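You operate a simulated robot arm through the tools that you are given. There is no shell and no other tool.

You are at the controls of a simulated robot arm. One attempt, no reset.

## Task
Brush the job card's box section bright in the prep cradle.
Fine: close the stop on it before brushing; the prep brush goes back. Set down upright: prep brush. What is to be rubbed or washed off counts as gone when no trace of it is left.
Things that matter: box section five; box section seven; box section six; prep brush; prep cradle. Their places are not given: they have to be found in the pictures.

Only the result counts: the job must be done as asked and must still hold three seconds after the hand-in. Knocking over, shifting, dropping, spilling or breaking anything else fails it.

## Robot
A 7-joint arm with a two-finger parallel gripper, fixed in place. Base frame: the origin is on the floor under the middle of its stand, x ahead of it, y to its left, z up; the work surface is at about z = 800. Units: mm, degrees, N and s.
It reaches about 1372 mm from its shoulder. Its first joint turns from -149.0 to 149.0 degrees. Payload 3.43 kg.
The tool frame sits at the grasp point between the pads (the TCP): z along the fingers, y along the line on which they close. The tips reach 30 mm beyond it. The gripper opens to 94 mm. The fingers are 28 mm wide and 10 mm thick; the gripper's body (50 by 96 mm) begins 55 mm behind the TCP.
Orientation is that of the tool frame in the base frame, as a unit quaternion [x, y, z, w]. With the fingers straight down and closing along the base's y, the tool's x points along the base's -x, its y along +y and its z along -z.

## Interface
- The arm moves only by the tool move_arm. Its argument "motion" is one flat list of numbers, 7 for each row, row after row: the gripper command, from -1 (shut) to 1 (fully open), values between in proportion, then the shift along the base's x, y, z in units of 400 mm (1.0 is 400 mm), then the turn, a rotation vector about the base's x, y, z in units of 180 degrees (1.0 is 180 degrees). In form: [fingers, tx, ty, tz, ax, ay, az, fingers, tx, ty, tz, ax, ay, az, ...]. A call has 1 to 20 rows; each row is the pose to reach, as a shift and turn from the pose commanded when the call began. A call with a number of a shift or a turn outside -1 to 1 is refused whole. Each row takes 0.2 s and may step no farther than 50 mm and 8.6 degrees from the row before; otherwise, or with a gripper value out of range, the whole call is refused. A pose out of reach is approached as far as the arm can. The call stops where the force on the tool passes 70 N (or 10 N more than at its start, if that is more) or the arm is blocked; 0.2 s more then pass. Each finger travels about 45 mm/s and halts on what it meets, pressing with about 40 N; the grip force reading is that of the motor and also rises with nothing between the fingers. The clock runs only during rows and for 0.2 s after the last one: add rows that repeat a pose to give the fingers time. The reply holds the time, the measured pose of the TCP, the force on the tool along the base axes, the opening and the grip force, in the units named above and with some noise, with the torque about the TCP (base axes, N m) and any sound that the robot's microphone picked up.
- Cameras (640 x 400 px; columns grow to the right, rows downward): "scene" is fixed at [398.3, 650.8, 1632.2]; the picture's right is [0.11, -0.99, 0.00], its down [-0.94, -0.10, -0.32] and it looks along [0.32, 0.03, -0.95] (base axes); focal length 214 px, centre (320, 200). "wrist" rides on the gripper at [76, 14, -103] in the tool frame; the picture's right is [-0.18, 0.98, 0.00], its down [-0.75, -0.14, -0.64] and it looks along [-0.63, -0.12, 0.77] (tool axes); focal length 243 px, centre (320, 200).
- get_image(camera): a new picture of that camera. No time passes.
- probe_pixels(camera, pixels): for up to 12 pixels [column, row] of the newest picture of that camera ("zoom" is the newest enlarged one), the place [x, y, z] in the base frame of the surface seen there, good to about 3 mm. No time passes.
- zoom(camera, box): a new picture of the part [left, top, right, bottom] of that camera's present view, enlarged. No time passes.
- finish_job(): hands the job in; it is judged then, once.

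Unless the task says otherwise, let go and move clear before handing in.

The tools are called after "Request:" by a JSON object that holds its "op" and its "data". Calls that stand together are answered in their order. move_arm: Moves the arm, as the interface text tells. Its arguments: {"type":"object","properties":{"motion":{"type":"array"}},"required":["motion"]} The other tools are called the same way: get_image (camera) takes a picture; probe_pixels (camera, pixels) gives the place of the surface under pixels of a picture; zoom (camera, box) takes an enlarged picture of a part of a camera's view; finish_job () hands the job in.

At the start:

```text
t: 0.0
position: [811.1, 565.9, 1256.5]
orientation: [0.0, 1.0, 0.003, 0.004]
force: [0.3, 0.4, -0.5]
ft_torque: [-0.04, -0.03, -0.02]
gripper_width: 94.0
grasp_force: 0.0
```

scene: 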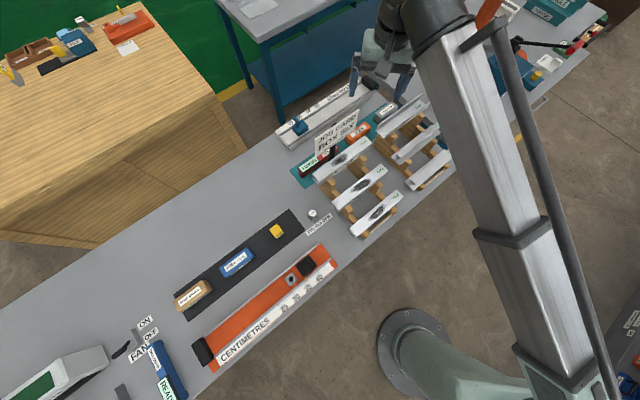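
wrist: 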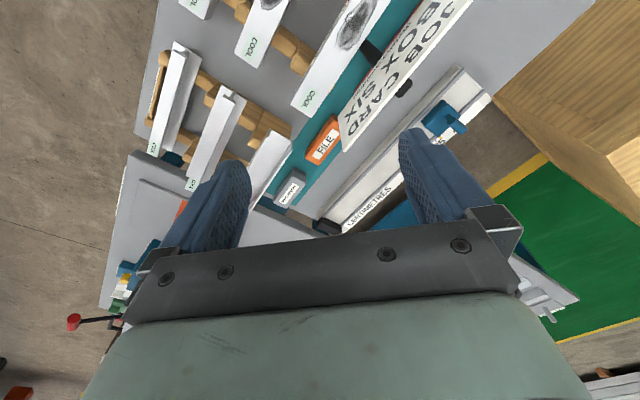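

The job card at scene (340,130) seems to read "BOX SIX"; box sections lie on wooden racks around (360,190) and (420,150). I'll zoom in on several regions to identify things.

Request:
{"op": "zoom", "data": {"camera": "scene", "box": [270, 80, 470, 250]}}

Request:
{"op": "zoom", "data": {"camera": "scene", "box": [150, 200, 350, 380]}}

Request:
{"op": "zoom", "data": {"camera": "scene", "box": [0, 290, 220, 400]}}

Request:
{"op": "zoom", "data": {"camera": "wrist", "box": [100, 0, 520, 240]}}

```text
2.35 times, centred on (370, 165) of scene
```

zoom: 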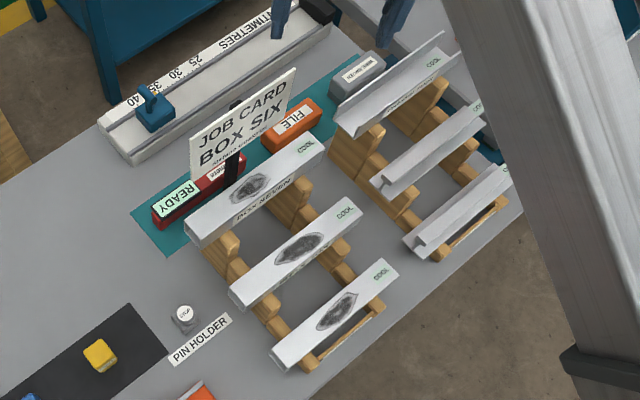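

```text
2.22 times, centred on (250, 290) of scene
```

zoom: 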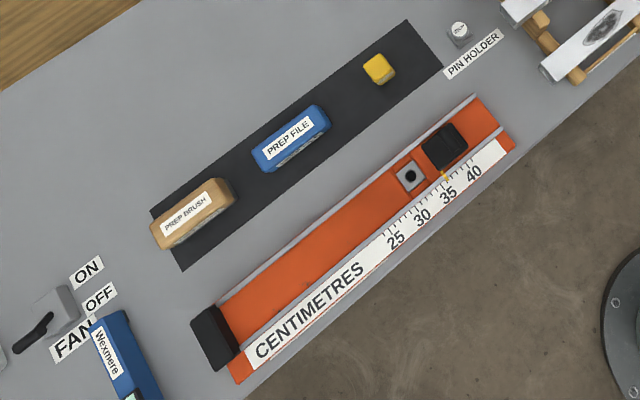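

```text
2.91 times, centred on (110, 345) of scene
```

zoom: 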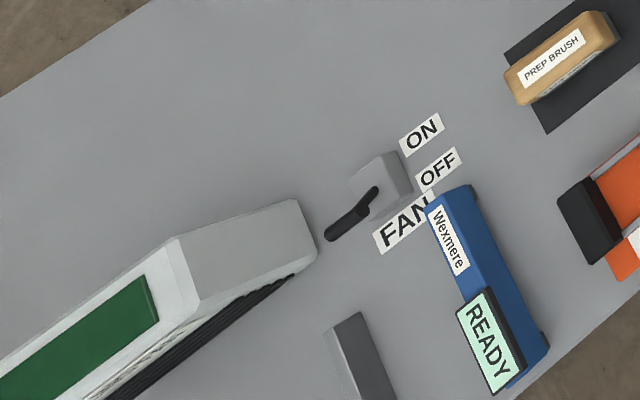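

```text
1.52 times, centred on (310, 120) of wrist
```

zoom: 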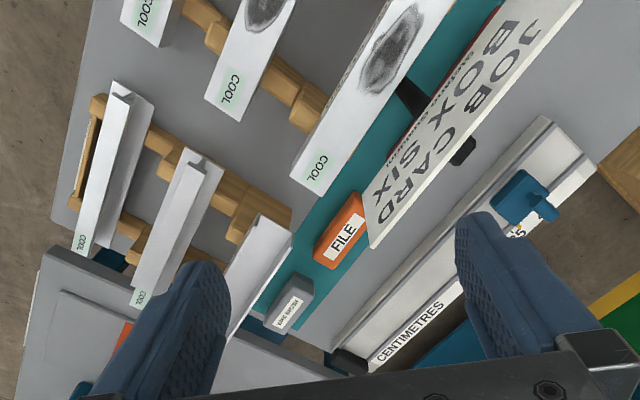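

The job card says BOX SIX with small print below. I need to read the small print and side labels of the box sections.

Request:
{"op": "zoom", "data": {"camera": "scene", "box": [320, 105, 370, 160]}}

Request:
{"op": "zoom", "data": {"camera": "scene", "box": [310, 140, 400, 240]}}

Request:
{"op": "zoom", "data": {"camera": "wrist", "box": [320, 0, 500, 160]}}

Request:
{"op": "zoom", "data": {"camera": "scene", "box": [270, 240, 350, 300]}}

Request:
{"op": "zoom", "data": {"camera": "scene", "box": [370, 80, 460, 200]}}

```text
7.27 times, centred on (345, 132) of scene
```

zoom: 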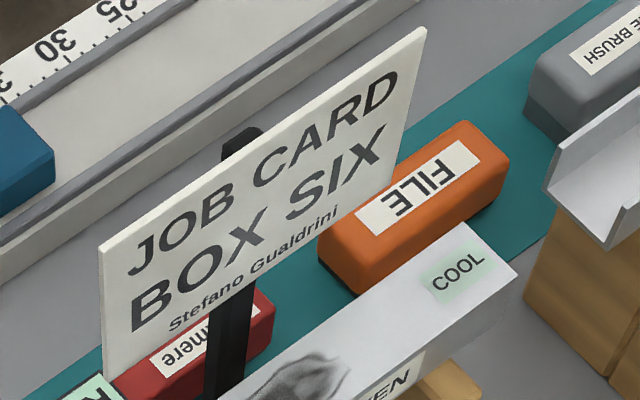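

```text
4.00 times, centred on (355, 190) of scene
```

zoom: 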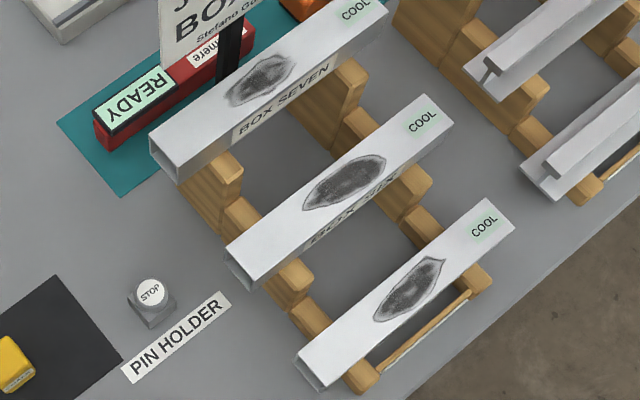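

```text
2.50 times, centred on (410, 80) of wrist
```

zoom: 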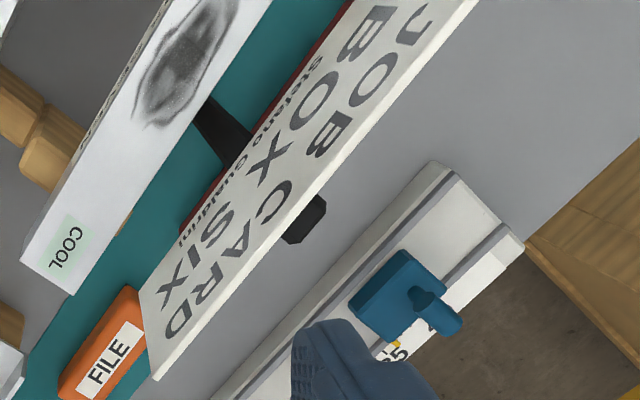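

```text
6.67 times, centred on (310, 270) of scene
```

zoom: 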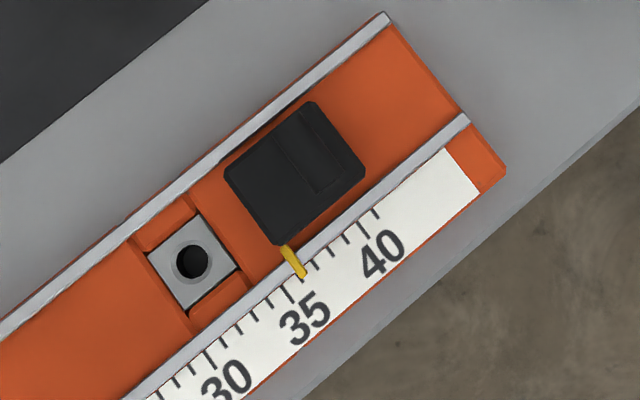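

```text
3.33 times, centred on (415, 140) of scene
```

zoom: 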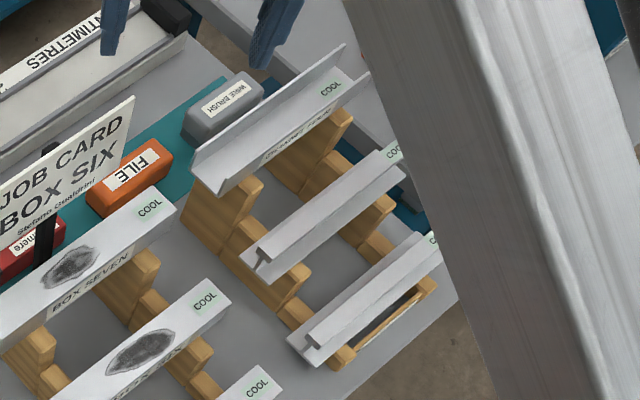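

The middle section seems to be BOX SIX; there's a "STOP" topped pin in a PIN HOLDER and a hole in the orange cradle. I'll probe the geometry of the cradle first.

Request:
{"op": "zoom", "data": {"camera": "scene", "box": [180, 230, 350, 370]}}

Request:
{"op": "zoom", "data": {"camera": "scene", "box": [340, 170, 380, 215]}}

```text
2.86 times, centred on (265, 300) of scene
```

zoom: 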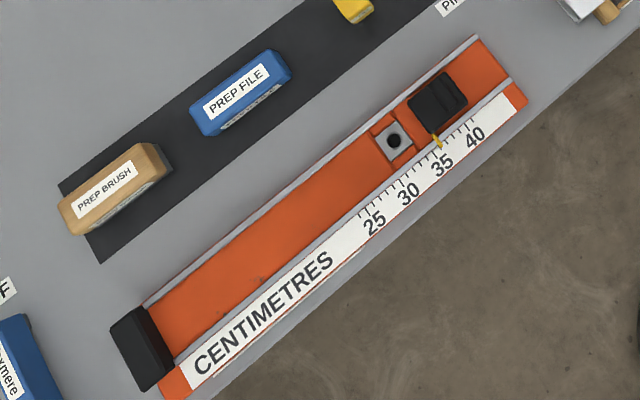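

```text
8.89 times, centred on (360, 192) of scene
```

zoom: 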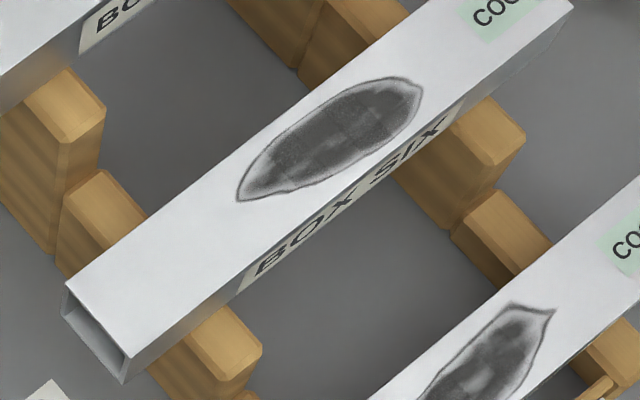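

The middle section is labeled BOX SIX. Probing its corners (zoom) and cradle points (scene pixels converted from the earlier zoom).

Request:
{"op": "probe_pixels", "data": {"camera": "zoom", "pixels": [[75, 285], [128, 355], [345, 100], [400, 200], [560, 8], [330, 140], [300, 190], [95, 345], [230, 340], [180, 355], [480, 130], [300, 300]]}}

Request:
{"op": "probe_pixels", "data": {"camera": "scene", "pixels": [[200, 352], [212, 352], [292, 279], [308, 267], [304, 262], [309, 272], [250, 310], [332, 250], [325, 245], [220, 360], [207, 340], [318, 252]]}}

```text
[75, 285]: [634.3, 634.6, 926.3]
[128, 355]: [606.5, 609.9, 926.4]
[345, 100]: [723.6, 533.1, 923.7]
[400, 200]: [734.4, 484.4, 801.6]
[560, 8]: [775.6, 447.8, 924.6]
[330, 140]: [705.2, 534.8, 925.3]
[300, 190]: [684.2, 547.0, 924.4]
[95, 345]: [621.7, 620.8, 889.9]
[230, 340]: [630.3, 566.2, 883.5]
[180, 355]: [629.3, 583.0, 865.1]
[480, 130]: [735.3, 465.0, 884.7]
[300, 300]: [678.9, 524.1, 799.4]
```

```text
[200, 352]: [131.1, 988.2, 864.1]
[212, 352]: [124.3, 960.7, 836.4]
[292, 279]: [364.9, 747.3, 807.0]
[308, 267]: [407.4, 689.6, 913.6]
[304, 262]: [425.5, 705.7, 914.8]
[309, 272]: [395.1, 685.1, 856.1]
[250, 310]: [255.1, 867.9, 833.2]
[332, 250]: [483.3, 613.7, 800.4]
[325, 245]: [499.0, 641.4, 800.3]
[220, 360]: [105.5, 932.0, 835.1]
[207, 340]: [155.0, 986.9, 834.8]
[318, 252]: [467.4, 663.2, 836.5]
```

BOX SIX top is at z≈925 and the cradle floor is z≈833. I'll swing the arm above the cradle turned -45° about z for a better wrist view.

Request:
{"op": "move_arm", "data": {"motion": [1, -0.0833, 0.05, 0, 0, 0, -0.0208, 1, -0.1667, 0.1, 0, 0, 0, -0.0417, 1, -0.25, 0.15, 0, 0, 0, -0.0625, 1, -0.3333, 0.2, 0, 0, 0, -0.0833, 1, -0.4167, 0.25, 0, 0, 0, -0.1042, 1, -0.5, 0.3, 0, 0, 0, -0.125, 1, -0.5833, 0.35, 0, 0, 0, -0.1458, 1, -0.6667, 0.4, 0, 0, 0, -0.1667, 1, -0.75, 0.45, 0, 0, 0, -0.1875, 1, -0.8333, 0.5, 0, 0, 0, -0.2083, 1, -0.9167, 0.55, 0, 0, 0, -0.2292, 1, -1.0, 0.6, 0, 0, 0, -0.25]}}

Request:
{"op": "get_image", "data": {"camera": "wrist"}}

Request:
{"op": "get_image", "data": {"camera": "scene"}}

```text
t: 2.6
position: [411.1, 814.6, 1245.4]
orientation: [0.384, 0.923, 0.013, 0.006]
force: [0.5, 0.5, -0.4]
ft_torque: [-0.03, 0.01, 0.02]
gripper_width: 94.3
grasp_force: 0.1
out of reach, approached as far as the arm can: row 3, 4, 5, 6, 7, 8, 9, 10, 11, 12
```

```text
taken
```

wrist: 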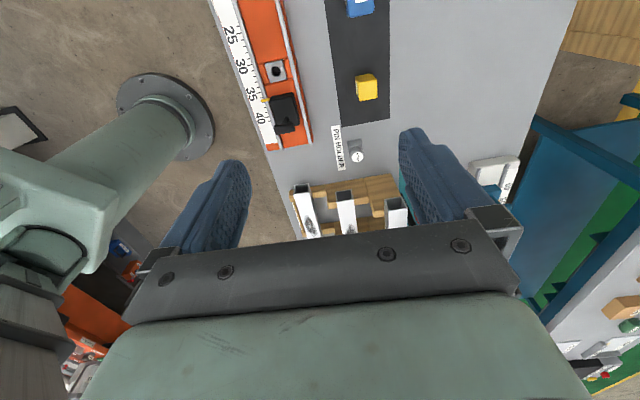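

```text
taken
```

scene: 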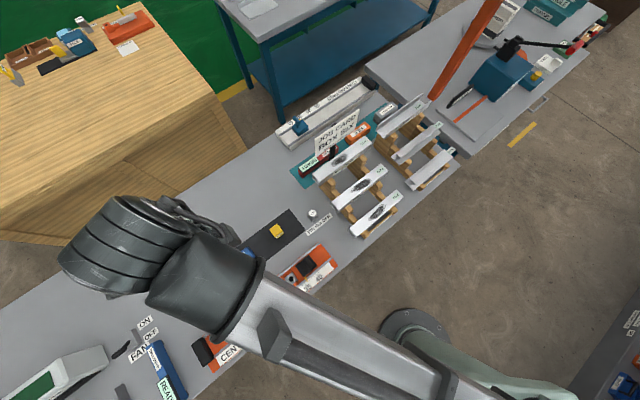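

The arm is near its height limit here, so lower is better. Zooming the wrist picture on the cradle stop (285,110), pin holder (355,155).

Request:
{"op": "zoom", "data": {"camera": "wrist", "box": [200, 0, 420, 180]}}

Request:
{"op": "zoom", "data": {"camera": "wrist", "box": [320, 110, 400, 180]}}

Request:
{"op": "zoom", "data": {"camera": "wrist", "box": [240, 40, 330, 150]}}

Request:
{"op": "zoom", "data": {"camera": "scene", "box": [310, 130, 460, 240]}}

```text
2.22 times, centred on (310, 90) of wrist
```

zoom: 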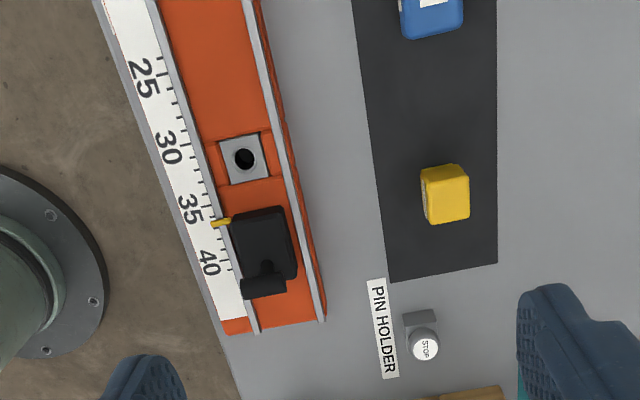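

```text
5.71 times, centred on (360, 145) of wrist
```

zoom: 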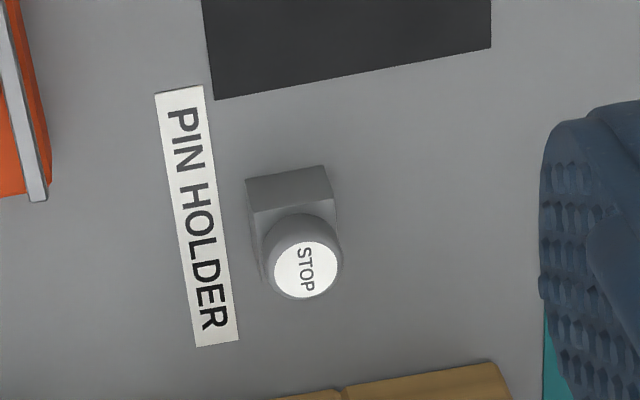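

```text
3.64 times, centred on (285, 95) of wrist
```

zoom: 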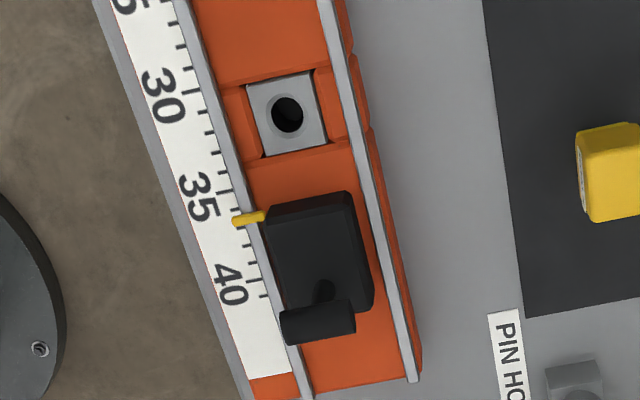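

```text
3.64 times, centred on (385, 185) of scene
```

zoom: 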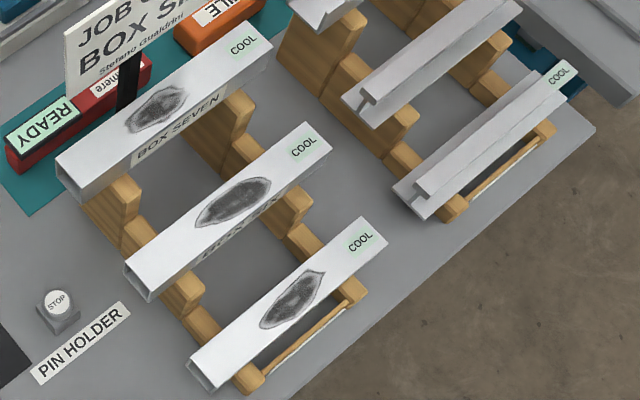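

The stop slider has a handle on its far side and a pointer on the scale near 36; the pin's cap says STOP. Probing box-six corners, pin holder, and racks in the newest zoom.

Request:
{"op": "probe_pixels", "data": {"camera": "zoom", "pixels": [[129, 265], [152, 294], [307, 127], [328, 152], [57, 300], [60, 316], [75, 320], [178, 290], [295, 205], [310, 205], [215, 315], [192, 360]]}}

Request:
{"op": "probe_pixels", "data": {"camera": "wrist", "pixels": [[275, 71], [268, 70], [283, 70], [266, 100], [275, 100], [285, 97], [298, 105], [285, 118], [283, 131], [276, 130], [357, 156], [350, 150]]}}

```text
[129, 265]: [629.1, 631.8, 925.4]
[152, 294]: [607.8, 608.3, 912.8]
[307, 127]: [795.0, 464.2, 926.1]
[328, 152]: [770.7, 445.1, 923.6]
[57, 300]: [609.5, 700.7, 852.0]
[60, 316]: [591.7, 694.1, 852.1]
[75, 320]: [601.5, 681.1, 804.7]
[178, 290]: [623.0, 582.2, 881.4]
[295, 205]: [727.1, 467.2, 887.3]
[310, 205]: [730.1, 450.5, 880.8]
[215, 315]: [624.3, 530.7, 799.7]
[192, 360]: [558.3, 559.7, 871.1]
```

```text
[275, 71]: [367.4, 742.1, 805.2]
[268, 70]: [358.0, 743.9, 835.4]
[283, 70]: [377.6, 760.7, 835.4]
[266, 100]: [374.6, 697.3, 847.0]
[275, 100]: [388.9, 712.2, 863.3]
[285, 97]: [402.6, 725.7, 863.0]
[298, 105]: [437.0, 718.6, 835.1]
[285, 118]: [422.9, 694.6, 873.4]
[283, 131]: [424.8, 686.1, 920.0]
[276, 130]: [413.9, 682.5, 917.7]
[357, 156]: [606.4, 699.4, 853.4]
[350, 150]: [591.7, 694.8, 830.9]
```

Box six is ~235–240 mm long and ~38 mm wide; the cradle slider sits at ~36 cm, its front can close on the section. I'll move the wrist camera over the fixed end of the cradle for a clear view down its length.

Request:
{"op": "move_arm", "data": {"motion": [1, -0.066, 0.0294, -0.0488, 0, 0, 0, 1, -0.132, 0.0588, -0.0975, 0, 0, 0, 1, -0.198, 0.0881, -0.1463, 0, 0, 0, 1, -0.264, 0.1175, -0.195, 0, 0, 0, 1, -0.33, 0.147, -0.244, 0, 0, 0, 1, -0.396, 0.176, -0.2925, 0, 0, 0, 1, -0.462, 0.206, -0.341, 0, 0, 0, 1, -0.5275, 0.235, -0.39, 0, 0, 0]}}

Request:
{"op": "get_image", "data": {"camera": "wrist"}}

Request:
{"op": "zoom", "data": {"camera": "wrist", "box": [220, 0, 440, 240]}}

```text
t: 4.4
position: [201.8, 908.1, 1084.6]
orientation: [0.382, 0.924, 0.002, 0.004]
force: [0.3, 0.2, -0.4]
ft_torque: [0.0, -0.02, -0.01]
gripper_width: 94.1
grasp_force: 0.1
```

```text
taken
```

wrist: 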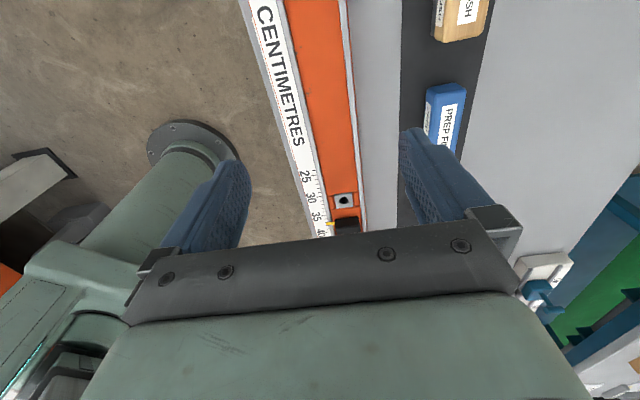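

```text
1.67 times, centred on (330, 120) of wrist
```

zoom: 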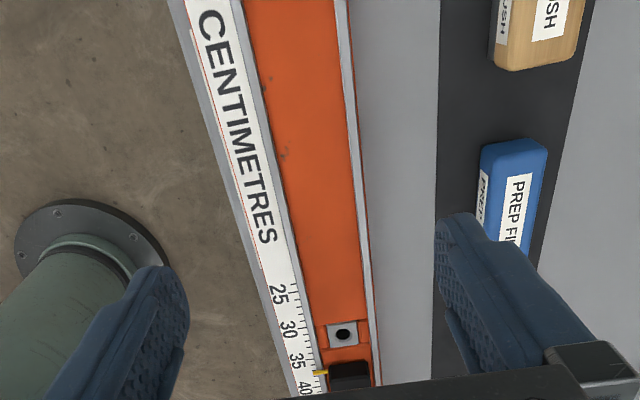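

Now I see down the cradle. I'll probe a cross-section of it (zoom row 60 and row 200).

Request:
{"op": "probe_pixels", "data": {"camera": "zoom", "pixels": [[196, 60], [215, 60], [246, 60], [256, 60], [264, 60], [300, 60], [325, 60], [335, 60], [341, 60], [347, 60], [353, 60], [375, 60]]}}

Request:
{"op": "probe_pixels", "data": {"camera": "zoom", "pixels": [[250, 240], [270, 240], [285, 240], [292, 240], [300, 240], [330, 240], [350, 240], [356, 240], [360, 240], [364, 240], [368, 240], [380, 240]]}}

Request:
{"op": "get_image", "data": {"camera": "scene"}}

```text
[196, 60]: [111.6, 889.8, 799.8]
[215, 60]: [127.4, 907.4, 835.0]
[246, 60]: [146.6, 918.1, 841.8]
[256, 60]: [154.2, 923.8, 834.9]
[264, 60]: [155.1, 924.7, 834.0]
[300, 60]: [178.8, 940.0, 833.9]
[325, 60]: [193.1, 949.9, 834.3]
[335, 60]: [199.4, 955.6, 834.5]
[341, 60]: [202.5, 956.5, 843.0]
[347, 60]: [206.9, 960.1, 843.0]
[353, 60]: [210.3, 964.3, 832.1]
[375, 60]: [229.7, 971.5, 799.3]
```

```text
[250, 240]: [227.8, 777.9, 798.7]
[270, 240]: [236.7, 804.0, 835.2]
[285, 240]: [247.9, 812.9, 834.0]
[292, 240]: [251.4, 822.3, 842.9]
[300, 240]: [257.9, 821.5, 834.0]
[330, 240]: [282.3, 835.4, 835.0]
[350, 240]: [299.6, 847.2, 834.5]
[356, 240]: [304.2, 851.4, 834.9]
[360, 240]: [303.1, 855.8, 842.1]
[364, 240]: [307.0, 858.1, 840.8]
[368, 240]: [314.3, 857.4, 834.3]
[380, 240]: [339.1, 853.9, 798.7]
```

```text
taken
```

scene: 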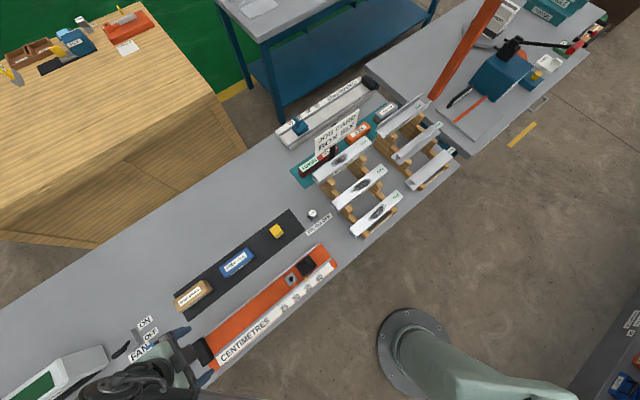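

Cradle channel runs along (0.707,-0.707) with rails at v≈756/822 and floor z≈834.5. The scene view of racks is clear now; probing neighbours of box six and the job card.

Request:
{"op": "zoom", "data": {"camera": "scene", "box": [300, 105, 420, 240]}}

Request:
{"op": "zoom", "data": {"camera": "scene", "box": [165, 205, 345, 345]}}

```text
2.96 times, centred on (360, 172) of scene
```

zoom: 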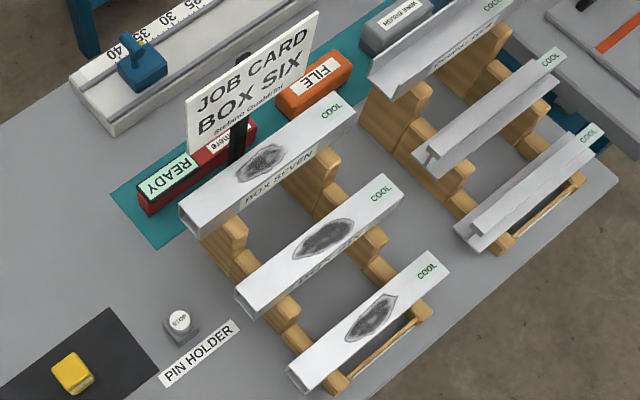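

```text
2.86 times, centred on (255, 275) of scene
```

zoom: 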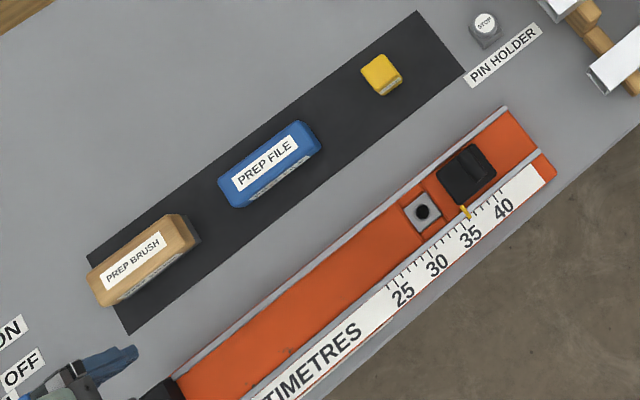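

Probing box seven, box five and the job card in the scene picture, and the brush and stop in the newest zoom.

Request:
{"op": "probe_pixels", "data": {"camera": "scene", "pixels": [[314.5, 174], [321, 181], [370.5, 143.5], [363, 139], [351, 229], [356, 234], [402.5, 196.5], [396, 191], [316, 139], [358.5, 110.5], [317, 154.5], [355, 126]]}}

Request:
{"op": "probe_pixels", "data": {"camera": "zoom", "pixels": [[90, 275], [105, 300], [180, 218], [195, 240], [140, 255], [150, 285], [110, 300], [195, 235], [440, 160], [470, 150], [490, 165], [475, 190]]}}

```text
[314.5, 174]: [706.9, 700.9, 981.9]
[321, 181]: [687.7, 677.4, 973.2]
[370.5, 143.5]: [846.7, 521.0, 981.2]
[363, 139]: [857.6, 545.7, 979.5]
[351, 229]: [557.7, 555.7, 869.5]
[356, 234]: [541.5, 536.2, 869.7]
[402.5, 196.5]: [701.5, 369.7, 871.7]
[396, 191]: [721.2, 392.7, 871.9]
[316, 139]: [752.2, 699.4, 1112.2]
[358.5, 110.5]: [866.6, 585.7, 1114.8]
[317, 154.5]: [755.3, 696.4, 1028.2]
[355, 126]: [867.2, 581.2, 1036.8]
```

```text
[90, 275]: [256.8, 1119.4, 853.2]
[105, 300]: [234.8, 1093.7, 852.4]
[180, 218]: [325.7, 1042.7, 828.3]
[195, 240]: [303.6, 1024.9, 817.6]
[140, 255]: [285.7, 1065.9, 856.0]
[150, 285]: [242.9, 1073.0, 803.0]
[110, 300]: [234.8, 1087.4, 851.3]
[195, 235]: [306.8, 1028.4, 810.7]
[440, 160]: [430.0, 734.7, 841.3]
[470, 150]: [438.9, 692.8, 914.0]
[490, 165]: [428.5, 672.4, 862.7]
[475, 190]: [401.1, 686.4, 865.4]
```

Box tops: seven ≈981, six ≈925.5, five ≈870, spaced ≈102 mm in v — enough room for the gripper. I'll move to look at the left ends of the sections closely.

Request:
{"op": "move_arm", "data": {"motion": [1, 0.0814, -0.0518, -0.008, 0, 0, 0, 1, 0.1627, -0.1036, -0.016, 0, 0, 0, 1, 0.2441, -0.1555, -0.024, 0, 0, 0, 1, 0.3255, -0.2073, -0.032, 0, 0, 0, 1, 0.4068, -0.2591, -0.04, 0, 0, 0, 1, 0.4882, -0.3109, -0.048, 0, 0, 0, 1, 0.5695, -0.3627, -0.056, 0, 0, 0, 1, 0.6509, -0.4145, -0.064, 0, 0, 0, 1, 0.7323, -0.4664, -0.072, 0, 0, 0, 1, 0.8136, -0.5182, -0.08, 0, 0, 0, 1, 0.895, -0.57, -0.088, 0, 0, 0]}}

Request:
{"op": "get_image", "data": {"camera": "wrist"}}

Request:
{"op": "get_image", "data": {"camera": "scene"}}

```text
t: 6.8
position: [558.1, 677.4, 1051.6]
orientation: [0.382, 0.924, 0.002, 0.005]
force: [0.3, 0.8, -0.6]
ft_torque: [0.01, 0.0, -0.01]
gripper_width: 94.1
grasp_force: 0.0
```

```text
taken
```

wrist: 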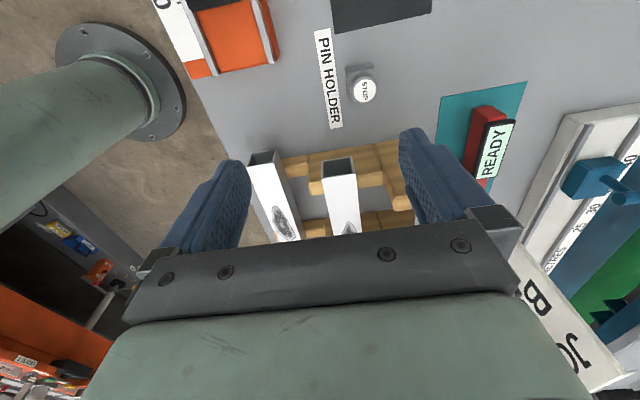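

```text
taken
```

scene: 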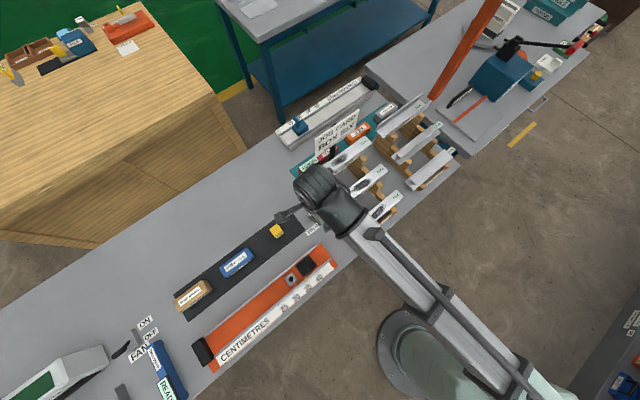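

Request:
{"op": "zoom", "data": {"camera": "wrist", "box": [240, 130, 420, 245]}}

Request:
{"op": "zoom", "data": {"camera": "wrist", "box": [310, 150, 370, 200]}}

```text
3.48 times, centred on (330, 188) of wrist
```

zoom: 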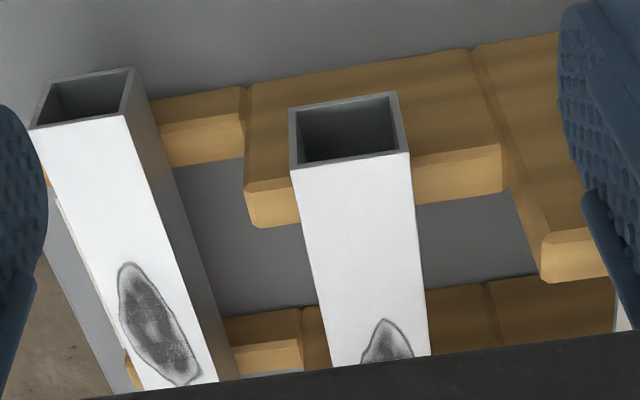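

```text
8.00 times, centred on (340, 175) of wrist
```

zoom: 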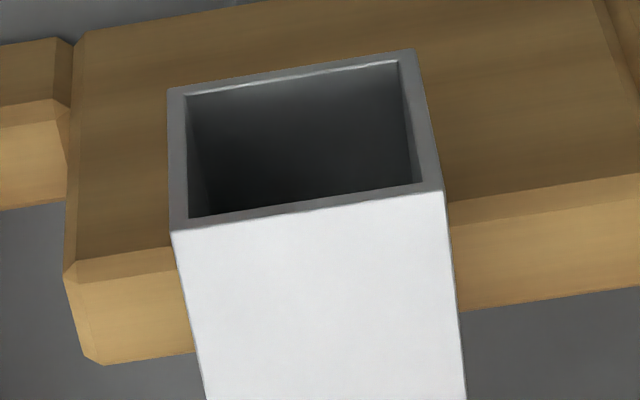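

The box sits flat on a wooden step. I'll probe its end-face corners and the step top.

Request:
{"op": "probe_pixels", "data": {"camera": "zoom", "pixels": [[176, 225], [437, 187], [174, 95], [411, 57], [178, 240], [441, 200], [300, 300], [140, 280], [550, 195], [30, 85], [200, 380], [455, 380]]}}

Request:
{"op": "zoom", "data": {"camera": "wrist", "box": [240, 130, 420, 245]}}

Request:
{"op": "probe_pixels", "data": {"camera": "wrist", "pixels": [[251, 165], [275, 163], [268, 150], [253, 154], [260, 180], [280, 200], [310, 165], [385, 185], [360, 90], [345, 88], [370, 100], [330, 80]]}}

```text
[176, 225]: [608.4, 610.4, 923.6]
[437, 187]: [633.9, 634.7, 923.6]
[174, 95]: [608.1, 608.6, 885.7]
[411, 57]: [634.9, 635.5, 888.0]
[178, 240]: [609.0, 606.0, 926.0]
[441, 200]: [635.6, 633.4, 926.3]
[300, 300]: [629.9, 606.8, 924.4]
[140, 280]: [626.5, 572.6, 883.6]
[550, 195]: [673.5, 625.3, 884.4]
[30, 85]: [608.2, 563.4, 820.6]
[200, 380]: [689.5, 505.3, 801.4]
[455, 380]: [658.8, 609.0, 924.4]
```

```text
3.48 times, centred on (330, 188) of wrist
```

zoom: 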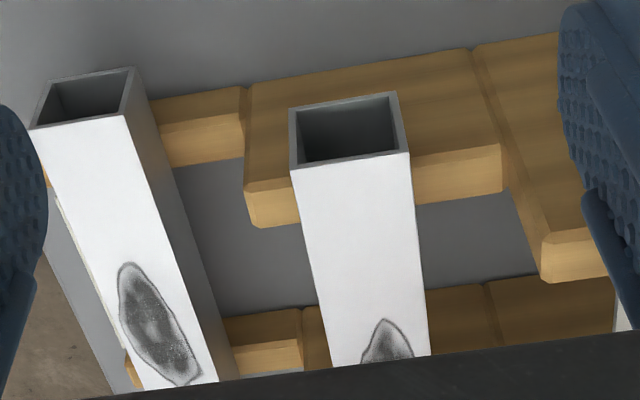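

```text
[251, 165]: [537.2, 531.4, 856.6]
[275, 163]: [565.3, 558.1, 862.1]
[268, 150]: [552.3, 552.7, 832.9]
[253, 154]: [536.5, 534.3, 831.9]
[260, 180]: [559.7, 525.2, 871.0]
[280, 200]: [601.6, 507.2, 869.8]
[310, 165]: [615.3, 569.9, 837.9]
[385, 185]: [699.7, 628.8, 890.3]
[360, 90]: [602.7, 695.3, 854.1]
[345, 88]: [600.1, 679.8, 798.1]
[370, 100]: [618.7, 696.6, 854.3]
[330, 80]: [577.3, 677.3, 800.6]
```

Box six: 40×40 mm, top z≈925, left end at (621,622.5). I'll check the noise of the pose readings by holding still for a row twice.

Request:
{"op": "move_arm", "data": {"motion": [0.6, 0, 0, 0, 0, 0, 0]}}

Request:
{"op": "move_arm", "data": {"motion": [0.6, 0, 0, 0, 0, 0, 0]}}

Request:
{"op": "move_arm", "data": {"motion": [0.6, 0, 0, 0, 0, 0, 0]}}

```text
t: 7.2
position: [559.4, 676.5, 1051.3]
orientation: [0.382, 0.924, 0.003, 0.006]
force: [0.1, 0.2, -0.7]
ft_torque: [0.01, 0.02, 0.0]
gripper_width: 75.4
grasp_force: 0.1
```

```text
t: 7.6
position: [558.8, 676.4, 1051.9]
orientation: [0.382, 0.924, 0.001, 0.005]
force: [0.0, 0.1, -0.2]
ft_torque: [0.0, 0.02, 0.01]
gripper_width: 75.2
grasp_force: 0.1
```

```text
t: 8.0
position: [558.4, 676.4, 1051.2]
orientation: [0.383, 0.924, 0.002, 0.006]
force: [-0.2, 1.6, 0.6]
ft_torque: [-0.01, 0.0, -0.01]
gripper_width: 75.1
grasp_force: 0.1
```

Noise is ~0.5 mm; the tool is tilted ~0.7°, which I'll correct. Moving above box six's middle at z≈1000.

Request:
{"op": "move_arm", "data": {"motion": [0.6, 0.0598, -0.0576, -0.0212, 0, 0.0006, 0, 0.6, 0.1196, -0.1153, -0.0425, 0, 0.0012, 0, 0.6, 0.1794, -0.1729, -0.0638, 0, 0.0018, 0, 0.6, 0.2392, -0.2305, -0.085, 0, 0.0024, 0, 0.6, 0.299, -0.2882, -0.1063, 0, 0.0031, 0, 0.6, 0.3588, -0.3458, -0.1275, 0, 0.0037, 0, 0.6, 0.3588, -0.3458, -0.1275, 0, 0.0037, 0]}}

Request:
{"op": "get_image", "data": {"camera": "wrist"}}

Request:
{"op": "get_image", "data": {"camera": "scene"}}

```text
t: 9.6
position: [704.3, 537.7, 1004.0]
orientation: [0.383, 0.924, -0.001, 0.0]
force: [-0.3, -0.3, 0.0]
ft_torque: [0.0, 0.05, -0.02]
gripper_width: 75.0
grasp_force: 0.1
```

```text
taken
```

wrist: 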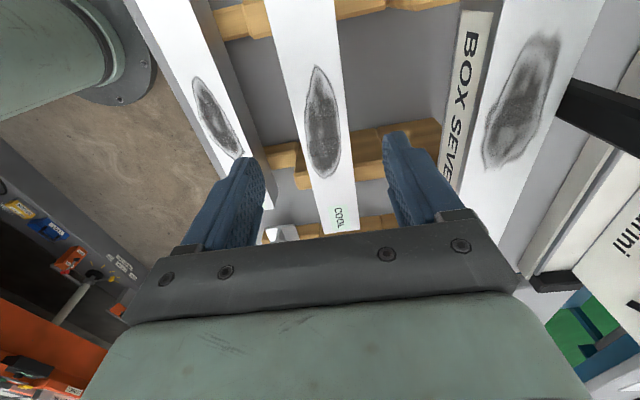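

```text
taken
```

scene: 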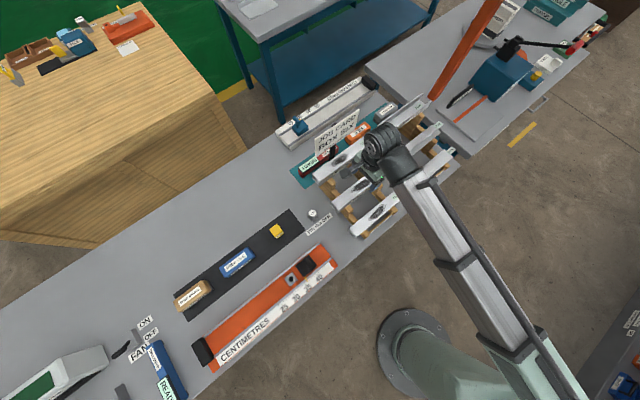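

Box six is between the fingers. I'll probe its edges and right end precisely.

Request:
{"op": "zoom", "data": {"camera": "wrist", "box": [220, 0, 420, 240]}}

```text
1.67 times, centred on (320, 120) of wrist
```

zoom: 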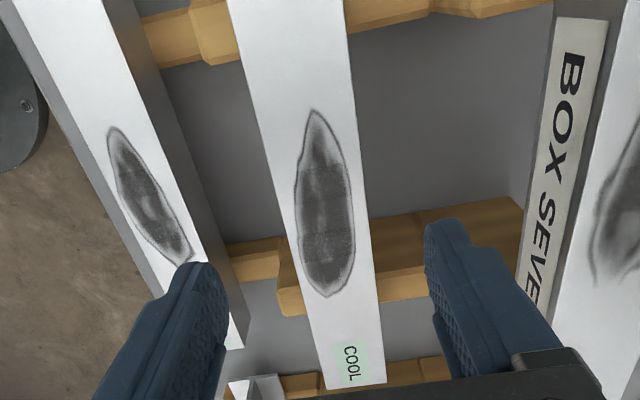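

Request:
{"op": "probe_pixels", "data": {"camera": "zoom", "pixels": [[244, 80], [351, 80], [278, 200], [364, 200], [305, 300], [373, 300], [328, 386], [384, 380], [313, 112], [330, 294], [290, 240], [353, 250]]}}

```text
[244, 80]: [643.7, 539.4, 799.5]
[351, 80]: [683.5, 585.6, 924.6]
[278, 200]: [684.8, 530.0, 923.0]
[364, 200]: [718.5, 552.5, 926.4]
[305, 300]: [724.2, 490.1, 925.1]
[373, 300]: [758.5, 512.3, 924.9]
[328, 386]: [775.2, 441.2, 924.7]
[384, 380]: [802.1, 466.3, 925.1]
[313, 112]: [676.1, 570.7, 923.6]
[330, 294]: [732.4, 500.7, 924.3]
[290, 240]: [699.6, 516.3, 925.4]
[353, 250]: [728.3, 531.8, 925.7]
```

Box six is 240 mm long, centre u≈118, v≈878.5; TCP is at u=117.8, v=878.2 — well centred. Descending to z≈926 so the tips reach 30 mm below the top.

Request:
{"op": "move_arm", "data": {"motion": [0.6, 0, 0, -0.065, 0, 0, 0, 0.6, 0, 0, -0.13, 0, 0, 0, 0.6, 0, 0, -0.17, 0, 0, 0, 0.6, 0, 0, -0.195, 0, 0, 0, 0.6, 0, 0, -0.195, 0, 0, 0]}}

Request:
{"op": "get_image", "data": {"camera": "wrist"}}

```text
t: 10.8
position: [705.0, 537.8, 923.2]
orientation: [0.383, 0.924, 0.0, 0.0]
force: [-0.5, -0.4, 0.3]
ft_torque: [-0.02, -0.03, -0.01]
gripper_width: 75.3
grasp_force: 0.0
```

```text
taken
```

wrist: 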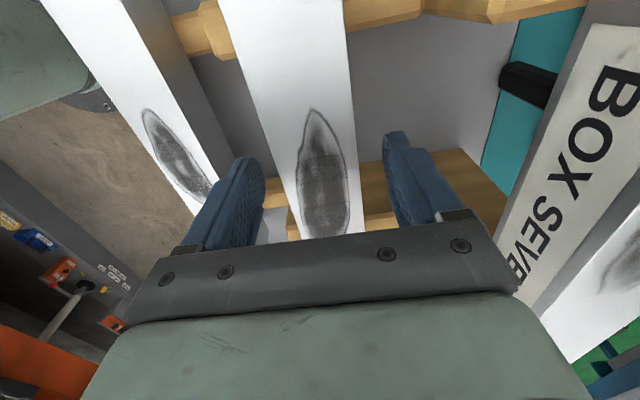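

At z≈923; I'll raise 3 mm to 926 so the fingers clear the cradle rails later, then close.

Request:
{"op": "move_arm", "data": {"motion": [0.6, -0.001, 0, 0.0075, 0, 0, 0, 0.6, -0.001, 0, 0.0075, 0, 0, 0, 0.2, -0.001, 0, 0.0075, 0, 0, 0, 0, -0.001, 0, 0.0075, 0, 0, 0, -0.4, -0.001, 0, 0.0075, 0, 0, 0, -0.4, -0.001, 0, 0.0075, 0, 0, 0, -0.4, -0.001, 0, 0.0075, 0, 0, 0, -0.4, -0.001, 0, 0.0075, 0, 0, 0]}}

Request:
{"op": "get_image", "data": {"camera": "wrist"}}

```text
t: 12.6
position: [703.8, 538.2, 927.6]
orientation: [0.382, 0.924, -0.001, -0.001]
force: [1.5, 2.2, 2.2]
ft_torque: [-0.01, 0.0, -0.01]
gripper_width: 43.8
grasp_force: 40.4
```

```text
taken
```

wrist: 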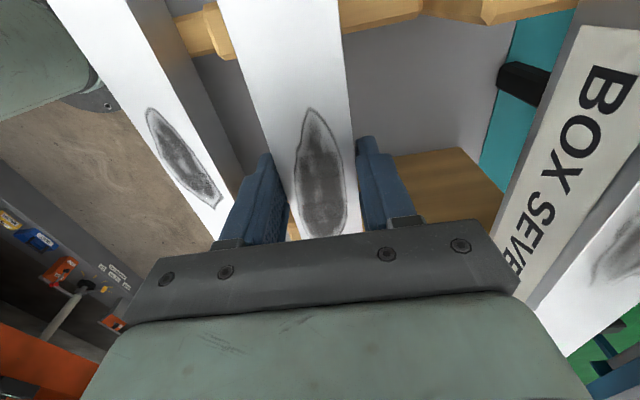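

Gripped (43.8 mm incl. label plates, 40 N). Before lifting, I'll check the fixed end of the cradle in the scene picture.

Request:
{"op": "zoom", "data": {"camera": "scene", "box": [180, 310, 260, 375]}}

Request:
{"op": "move_arm", "data": {"motion": [-0.4, 0, 0, 0.025, 0, 0, 0, -0.4, 0, 0, 0.075, 0, 0, 0, -0.4, 0, 0, 0.15, 0, 0, 0, -0.4, 0, 0, 0.25, 0, 0, 0, -0.4, 0, 0, 0.32, 0, 0, 0, -0.4, 0, 0, 0.32, 0, 0, 0]}}

Request:
{"op": "get_image", "data": {"camera": "scene"}}

```text
6.15 times, centred on (220, 342) of scene
```

zoom: 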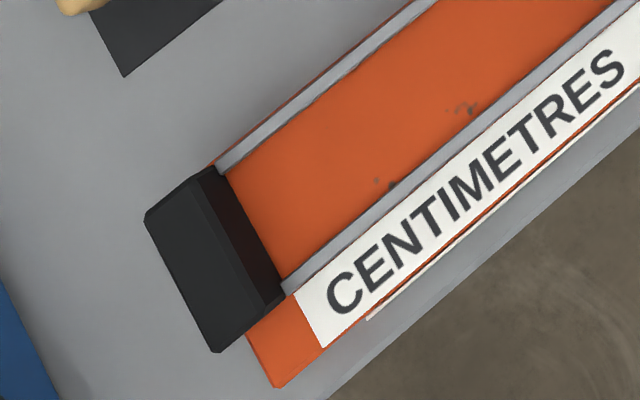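

```text
t: 14.0
position: [701.7, 537.6, 1056.4]
orientation: [0.383, 0.924, -0.001, -0.001]
force: [0.3, -0.2, -0.2]
ft_torque: [0.04, 0.03, -0.01]
gripper_width: 28.3
grasp_force: 0.0
```

```text
taken
```

scene: 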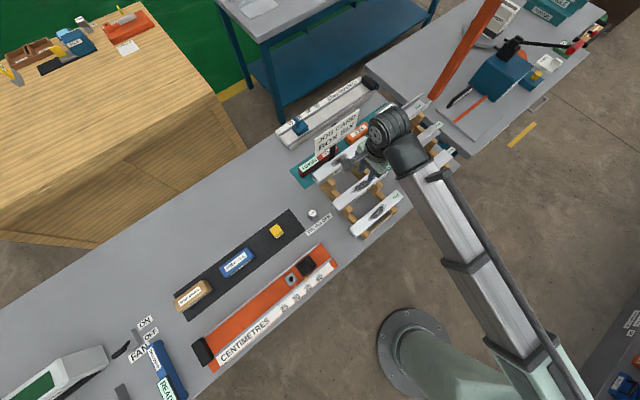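

The fingers slipped off (width 28.3, no force). I need to see whether box six moved.

Request:
{"op": "get_image", "data": {"camera": "wrist"}}

Request:
{"op": "zoom", "data": {"camera": "scene", "box": [310, 140, 420, 245]}}

```text
taken
```

wrist: 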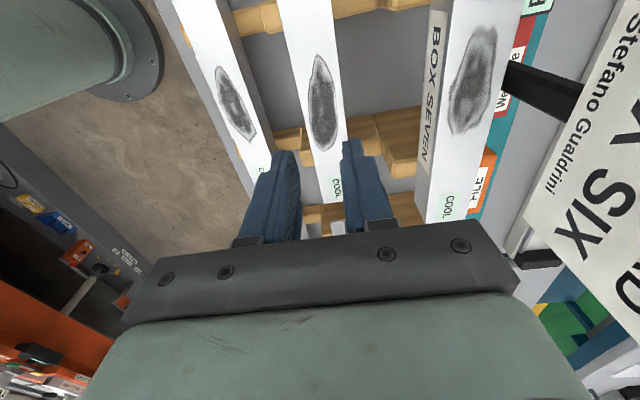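

```text
3.81 times, centred on (365, 192) of scene
```

zoom: 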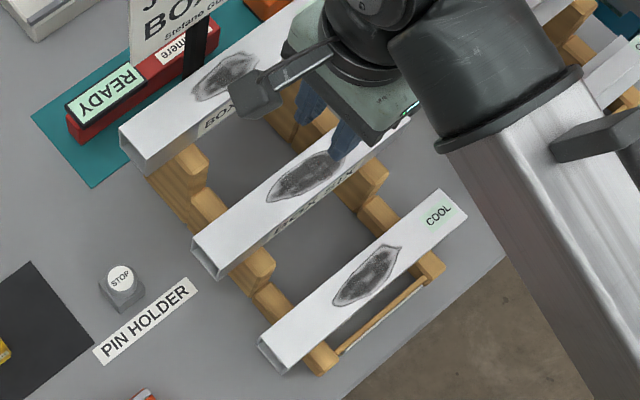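

Box six still lies in the rack. I'll re-measure its place before regripping deeper.

Request:
{"op": "zoom", "data": {"camera": "wrist", "box": [240, 0, 400, 210]}}

```text
1.90 times, centred on (320, 105) of wrist
```

zoom: 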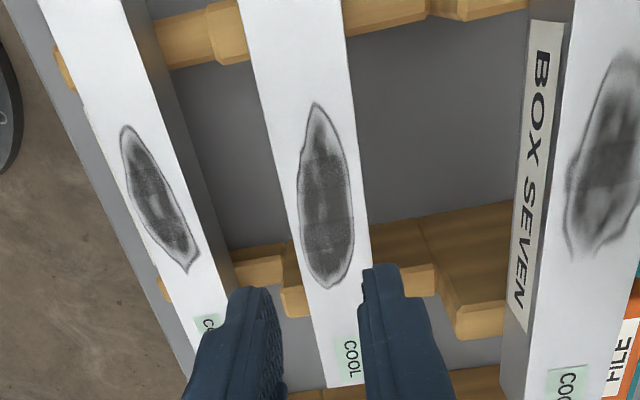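

Request:
{"op": "probe_pixels", "data": {"camera": "zoom", "pixels": [[258, 80], [350, 80], [270, 140], [357, 140], [286, 220], [363, 220], [330, 384], [316, 104], [332, 286], [300, 300], [240, 4], [345, 4]]}}

```text
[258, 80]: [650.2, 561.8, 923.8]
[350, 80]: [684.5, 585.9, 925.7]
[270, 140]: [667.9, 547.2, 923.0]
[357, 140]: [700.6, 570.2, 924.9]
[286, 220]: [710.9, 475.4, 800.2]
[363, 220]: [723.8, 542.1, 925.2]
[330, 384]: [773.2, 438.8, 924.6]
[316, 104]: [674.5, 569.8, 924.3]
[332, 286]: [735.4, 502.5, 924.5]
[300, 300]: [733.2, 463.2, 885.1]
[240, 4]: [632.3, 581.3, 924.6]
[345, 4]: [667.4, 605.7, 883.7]
```

Box six is unmoved. Opening and regripping deeper at z≈910.

Request:
{"op": "move_arm", "data": {"motion": [0.6, 0, 0, 0, 0, 0, 0, 0.6, 0.0036, 0, 0, 0, 0, 0, 0.6, 0.0073, 0.0005, -0.1, 0, 0, 0, 0.6, 0.0073, 0.0005, -0.2, 0, 0, 0, 0.6, 0.0073, 0.0005, -0.29, 0, 0, 0, 0.6, 0.0073, 0.0005, -0.34, 0, 0, 0, 0.6, 0.0073, 0.0005, -0.361, 0, 0, 0, 0.6, 0.0073, 0.0005, -0.361, 0, 0, 0]}}

Request:
{"op": "move_arm", "data": {"motion": [0, 0, 0, 0, 0, 0, 0, -0.6, 0, 0, 0, 0, 0, 0, -0.6, 0, 0, 0, 0, 0, 0, -0.6, 0, 0, 0, 0, 0, 0, -0.6, 0, 0, 0, 0, 0, 0]}}

Request:
{"op": "get_image", "data": {"camera": "wrist"}}

```text
t: 15.8
position: [708.9, 539.5, 910.1]
orientation: [0.382, 0.924, -0.002, 0.0]
force: [0.3, 1.2, -0.7]
ft_torque: [0.0, 0.04, -0.03]
gripper_width: 75.5
grasp_force: 0.0
```

```text
t: 17.0
position: [707.3, 540.4, 911.1]
orientation: [0.384, 0.924, -0.001, -0.001]
force: [-1.1, -0.3, 0.9]
ft_torque: [0.02, -0.04, -0.01]
gripper_width: 43.8
grasp_force: 40.2
```

```text
taken
```

wrist: 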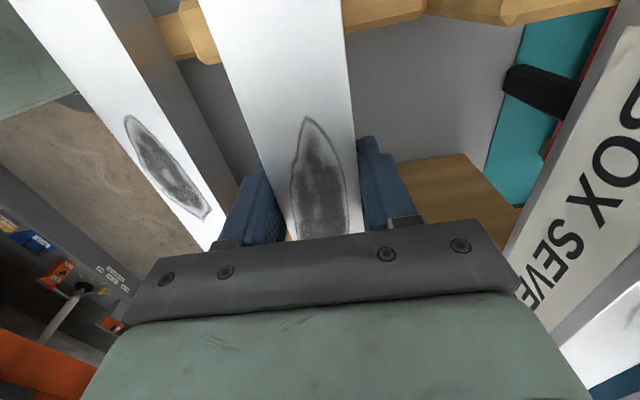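

Same width, 43.8 mm, at a deeper grip. Testing a slow lift of ~12 mm.

Request:
{"op": "move_arm", "data": {"motion": [-1, 0, 0, 0.004, 0, 0, 0, -1, 0, 0, 0.01, 0, 0, 0, -1, 0, 0, 0.02, 0, 0, 0, -1, 0, 0, 0.03, 0, 0, 0, -1, 0, 0, 0.03, 0, 0, 0]}}

Request:
{"op": "get_image", "data": {"camera": "wrist"}}

Request:
{"op": "zoom", "data": {"camera": "scene", "box": [310, 140, 420, 245]}}

```text
t: 18.2
position: [707.5, 541.2, 922.3]
orientation: [0.382, 0.924, -0.002, 0.0]
force: [0.2, -1.0, -3.0]
ft_torque: [0.0, -0.01, 0.01]
gripper_width: 44.0
grasp_force: 39.8
```

```text
taken
```

wrist: 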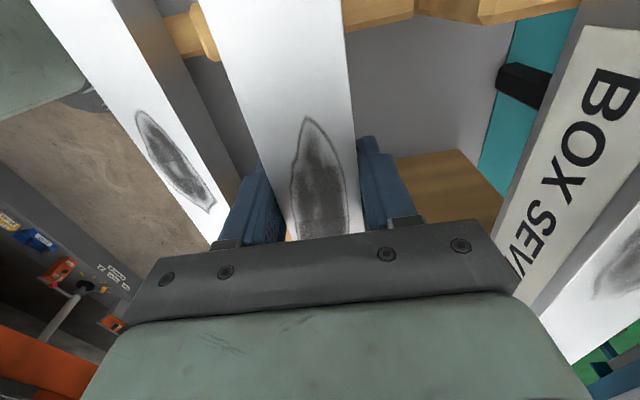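

```text
3.81 times, centred on (365, 192) of scene
```

zoom: 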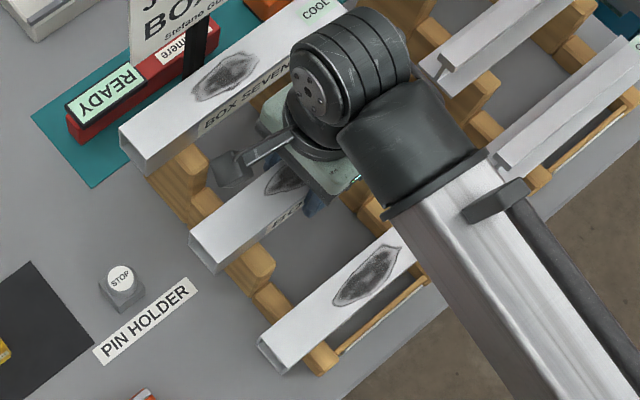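

The mark is at the same pixels and force shows ~3 N weight, so the section appears lifted. Verifying its height.

Request:
{"op": "probe_pixels", "data": {"camera": "wrist", "pixels": [[260, 60], [330, 60], [280, 130], [305, 120], [215, 60], [344, 60], [346, 100], [240, 100]]}}

```text
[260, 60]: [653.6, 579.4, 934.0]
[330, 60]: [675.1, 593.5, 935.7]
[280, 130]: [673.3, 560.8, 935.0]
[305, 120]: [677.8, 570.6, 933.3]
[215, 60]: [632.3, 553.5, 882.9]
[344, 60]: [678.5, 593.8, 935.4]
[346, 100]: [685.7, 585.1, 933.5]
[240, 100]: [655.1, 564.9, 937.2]
```

Grip holds at 12.5 mm below the top, but the tips would then hit the cradle rails. I'll set it back on the rack and regrip with the TCP ~3.5 mm below the top, then test the lift.

Request:
{"op": "move_arm", "data": {"motion": [-1, 0, 0, -0.01, 0, 0, 0, -1, 0, 0, -0.02, 0, 0, 0, -1, 0, 0, -0.027, 0, 0, 0, -1, 0, 0, -0.03, 0, 0, 0, -1, 0, 0, -0.03, 0, 0, 0]}}

Request:
{"op": "move_arm", "data": {"motion": [0.3, 0, 0, 0, 0, 0, 0, 0.3, 0, 0, 0, 0, 0, 0, 0.3, 0, 0, 0.013, 0, 0, 0, 0.3, 0, 0, 0.026, 0, 0, 0, 0.3, 0, 0, 0.026, 0, 0, 0, 0.3, 0, 0, 0.026, 0, 0, 0]}}

Request:
{"op": "get_image", "data": {"camera": "wrist"}}

```text
t: 19.4
position: [707.1, 540.8, 909.2]
orientation: [0.382, 0.924, -0.001, 0.0]
force: [0.6, 2.6, 5.4]
ft_torque: [-0.16, -0.05, 0.06]
gripper_width: 43.9
grasp_force: 40.2
```

```text
t: 20.8
position: [707.1, 539.3, 921.3]
orientation: [0.382, 0.924, 0.0, -0.001]
force: [0.3, 0.4, 0.9]
ft_torque: [-0.02, -0.01, -0.01]
gripper_width: 61.0
grasp_force: 0.1
```

```text
taken
```

wrist: 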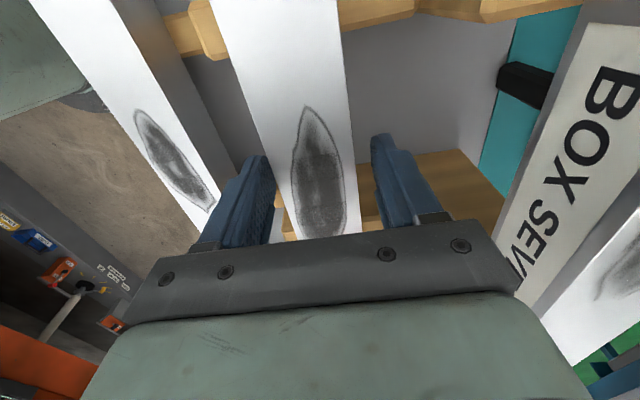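

TCP is now ~3 mm below the top. Closing and doing a slow test lift.

Request:
{"op": "move_arm", "data": {"motion": [-0.2, 0, 0, 0, 0, 0, 0, -1, 0, 0, 0, 0, 0, 0, -1, 0, 0, 0, 0, 0, 0, -1, 0, 0, 0, 0, 0, 0, -1, 0, 0, 0, 0, 0, 0]}}

Request:
{"op": "move_arm", "data": {"motion": [-1, 0, 0, 0.004, 0, 0, 0, -1, 0, 0, 0.01, 0, 0, 0, -1, 0, 0, 0.02, 0, 0, 0, -1, 0, 0, 0.03, 0, 0, 0, -1, 0, 0, 0.03, 0, 0, 0]}}

Request:
{"op": "get_image", "data": {"camera": "wrist"}}

Request:
{"op": "probe_pixels", "data": {"camera": "wrist", "pixels": [[260, 60], [330, 60], [280, 130], [325, 150], [340, 60], [346, 100], [245, 100]]}}

```text
t: 22.0
position: [707.7, 540.0, 921.4]
orientation: [0.382, 0.924, -0.001, -0.001]
force: [-0.8, -0.2, 0.5]
ft_torque: [-0.03, 0.03, 0.01]
gripper_width: 44.2
grasp_force: 40.3
```

```text
t: 23.2
position: [706.9, 541.2, 932.5]
orientation: [0.383, 0.924, -0.002, 0.0]
force: [0.2, 0.0, -2.1]
ft_torque: [0.0, 0.02, -0.02]
gripper_width: 44.3
grasp_force: 40.0
```

```text
taken
```

wrist: 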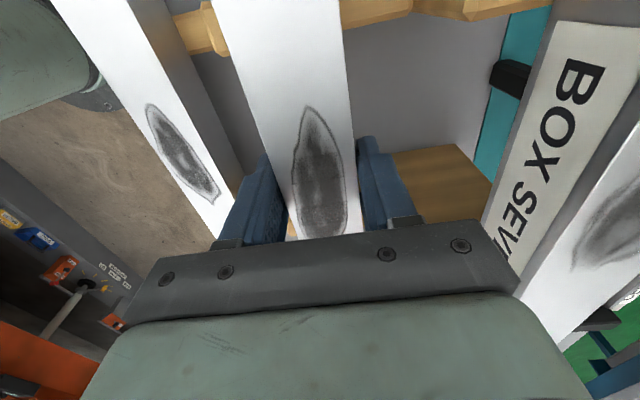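

```text
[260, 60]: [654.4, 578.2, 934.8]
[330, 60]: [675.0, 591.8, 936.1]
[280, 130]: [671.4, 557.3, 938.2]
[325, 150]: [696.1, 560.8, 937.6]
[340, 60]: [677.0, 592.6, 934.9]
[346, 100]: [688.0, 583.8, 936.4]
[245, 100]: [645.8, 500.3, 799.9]
```

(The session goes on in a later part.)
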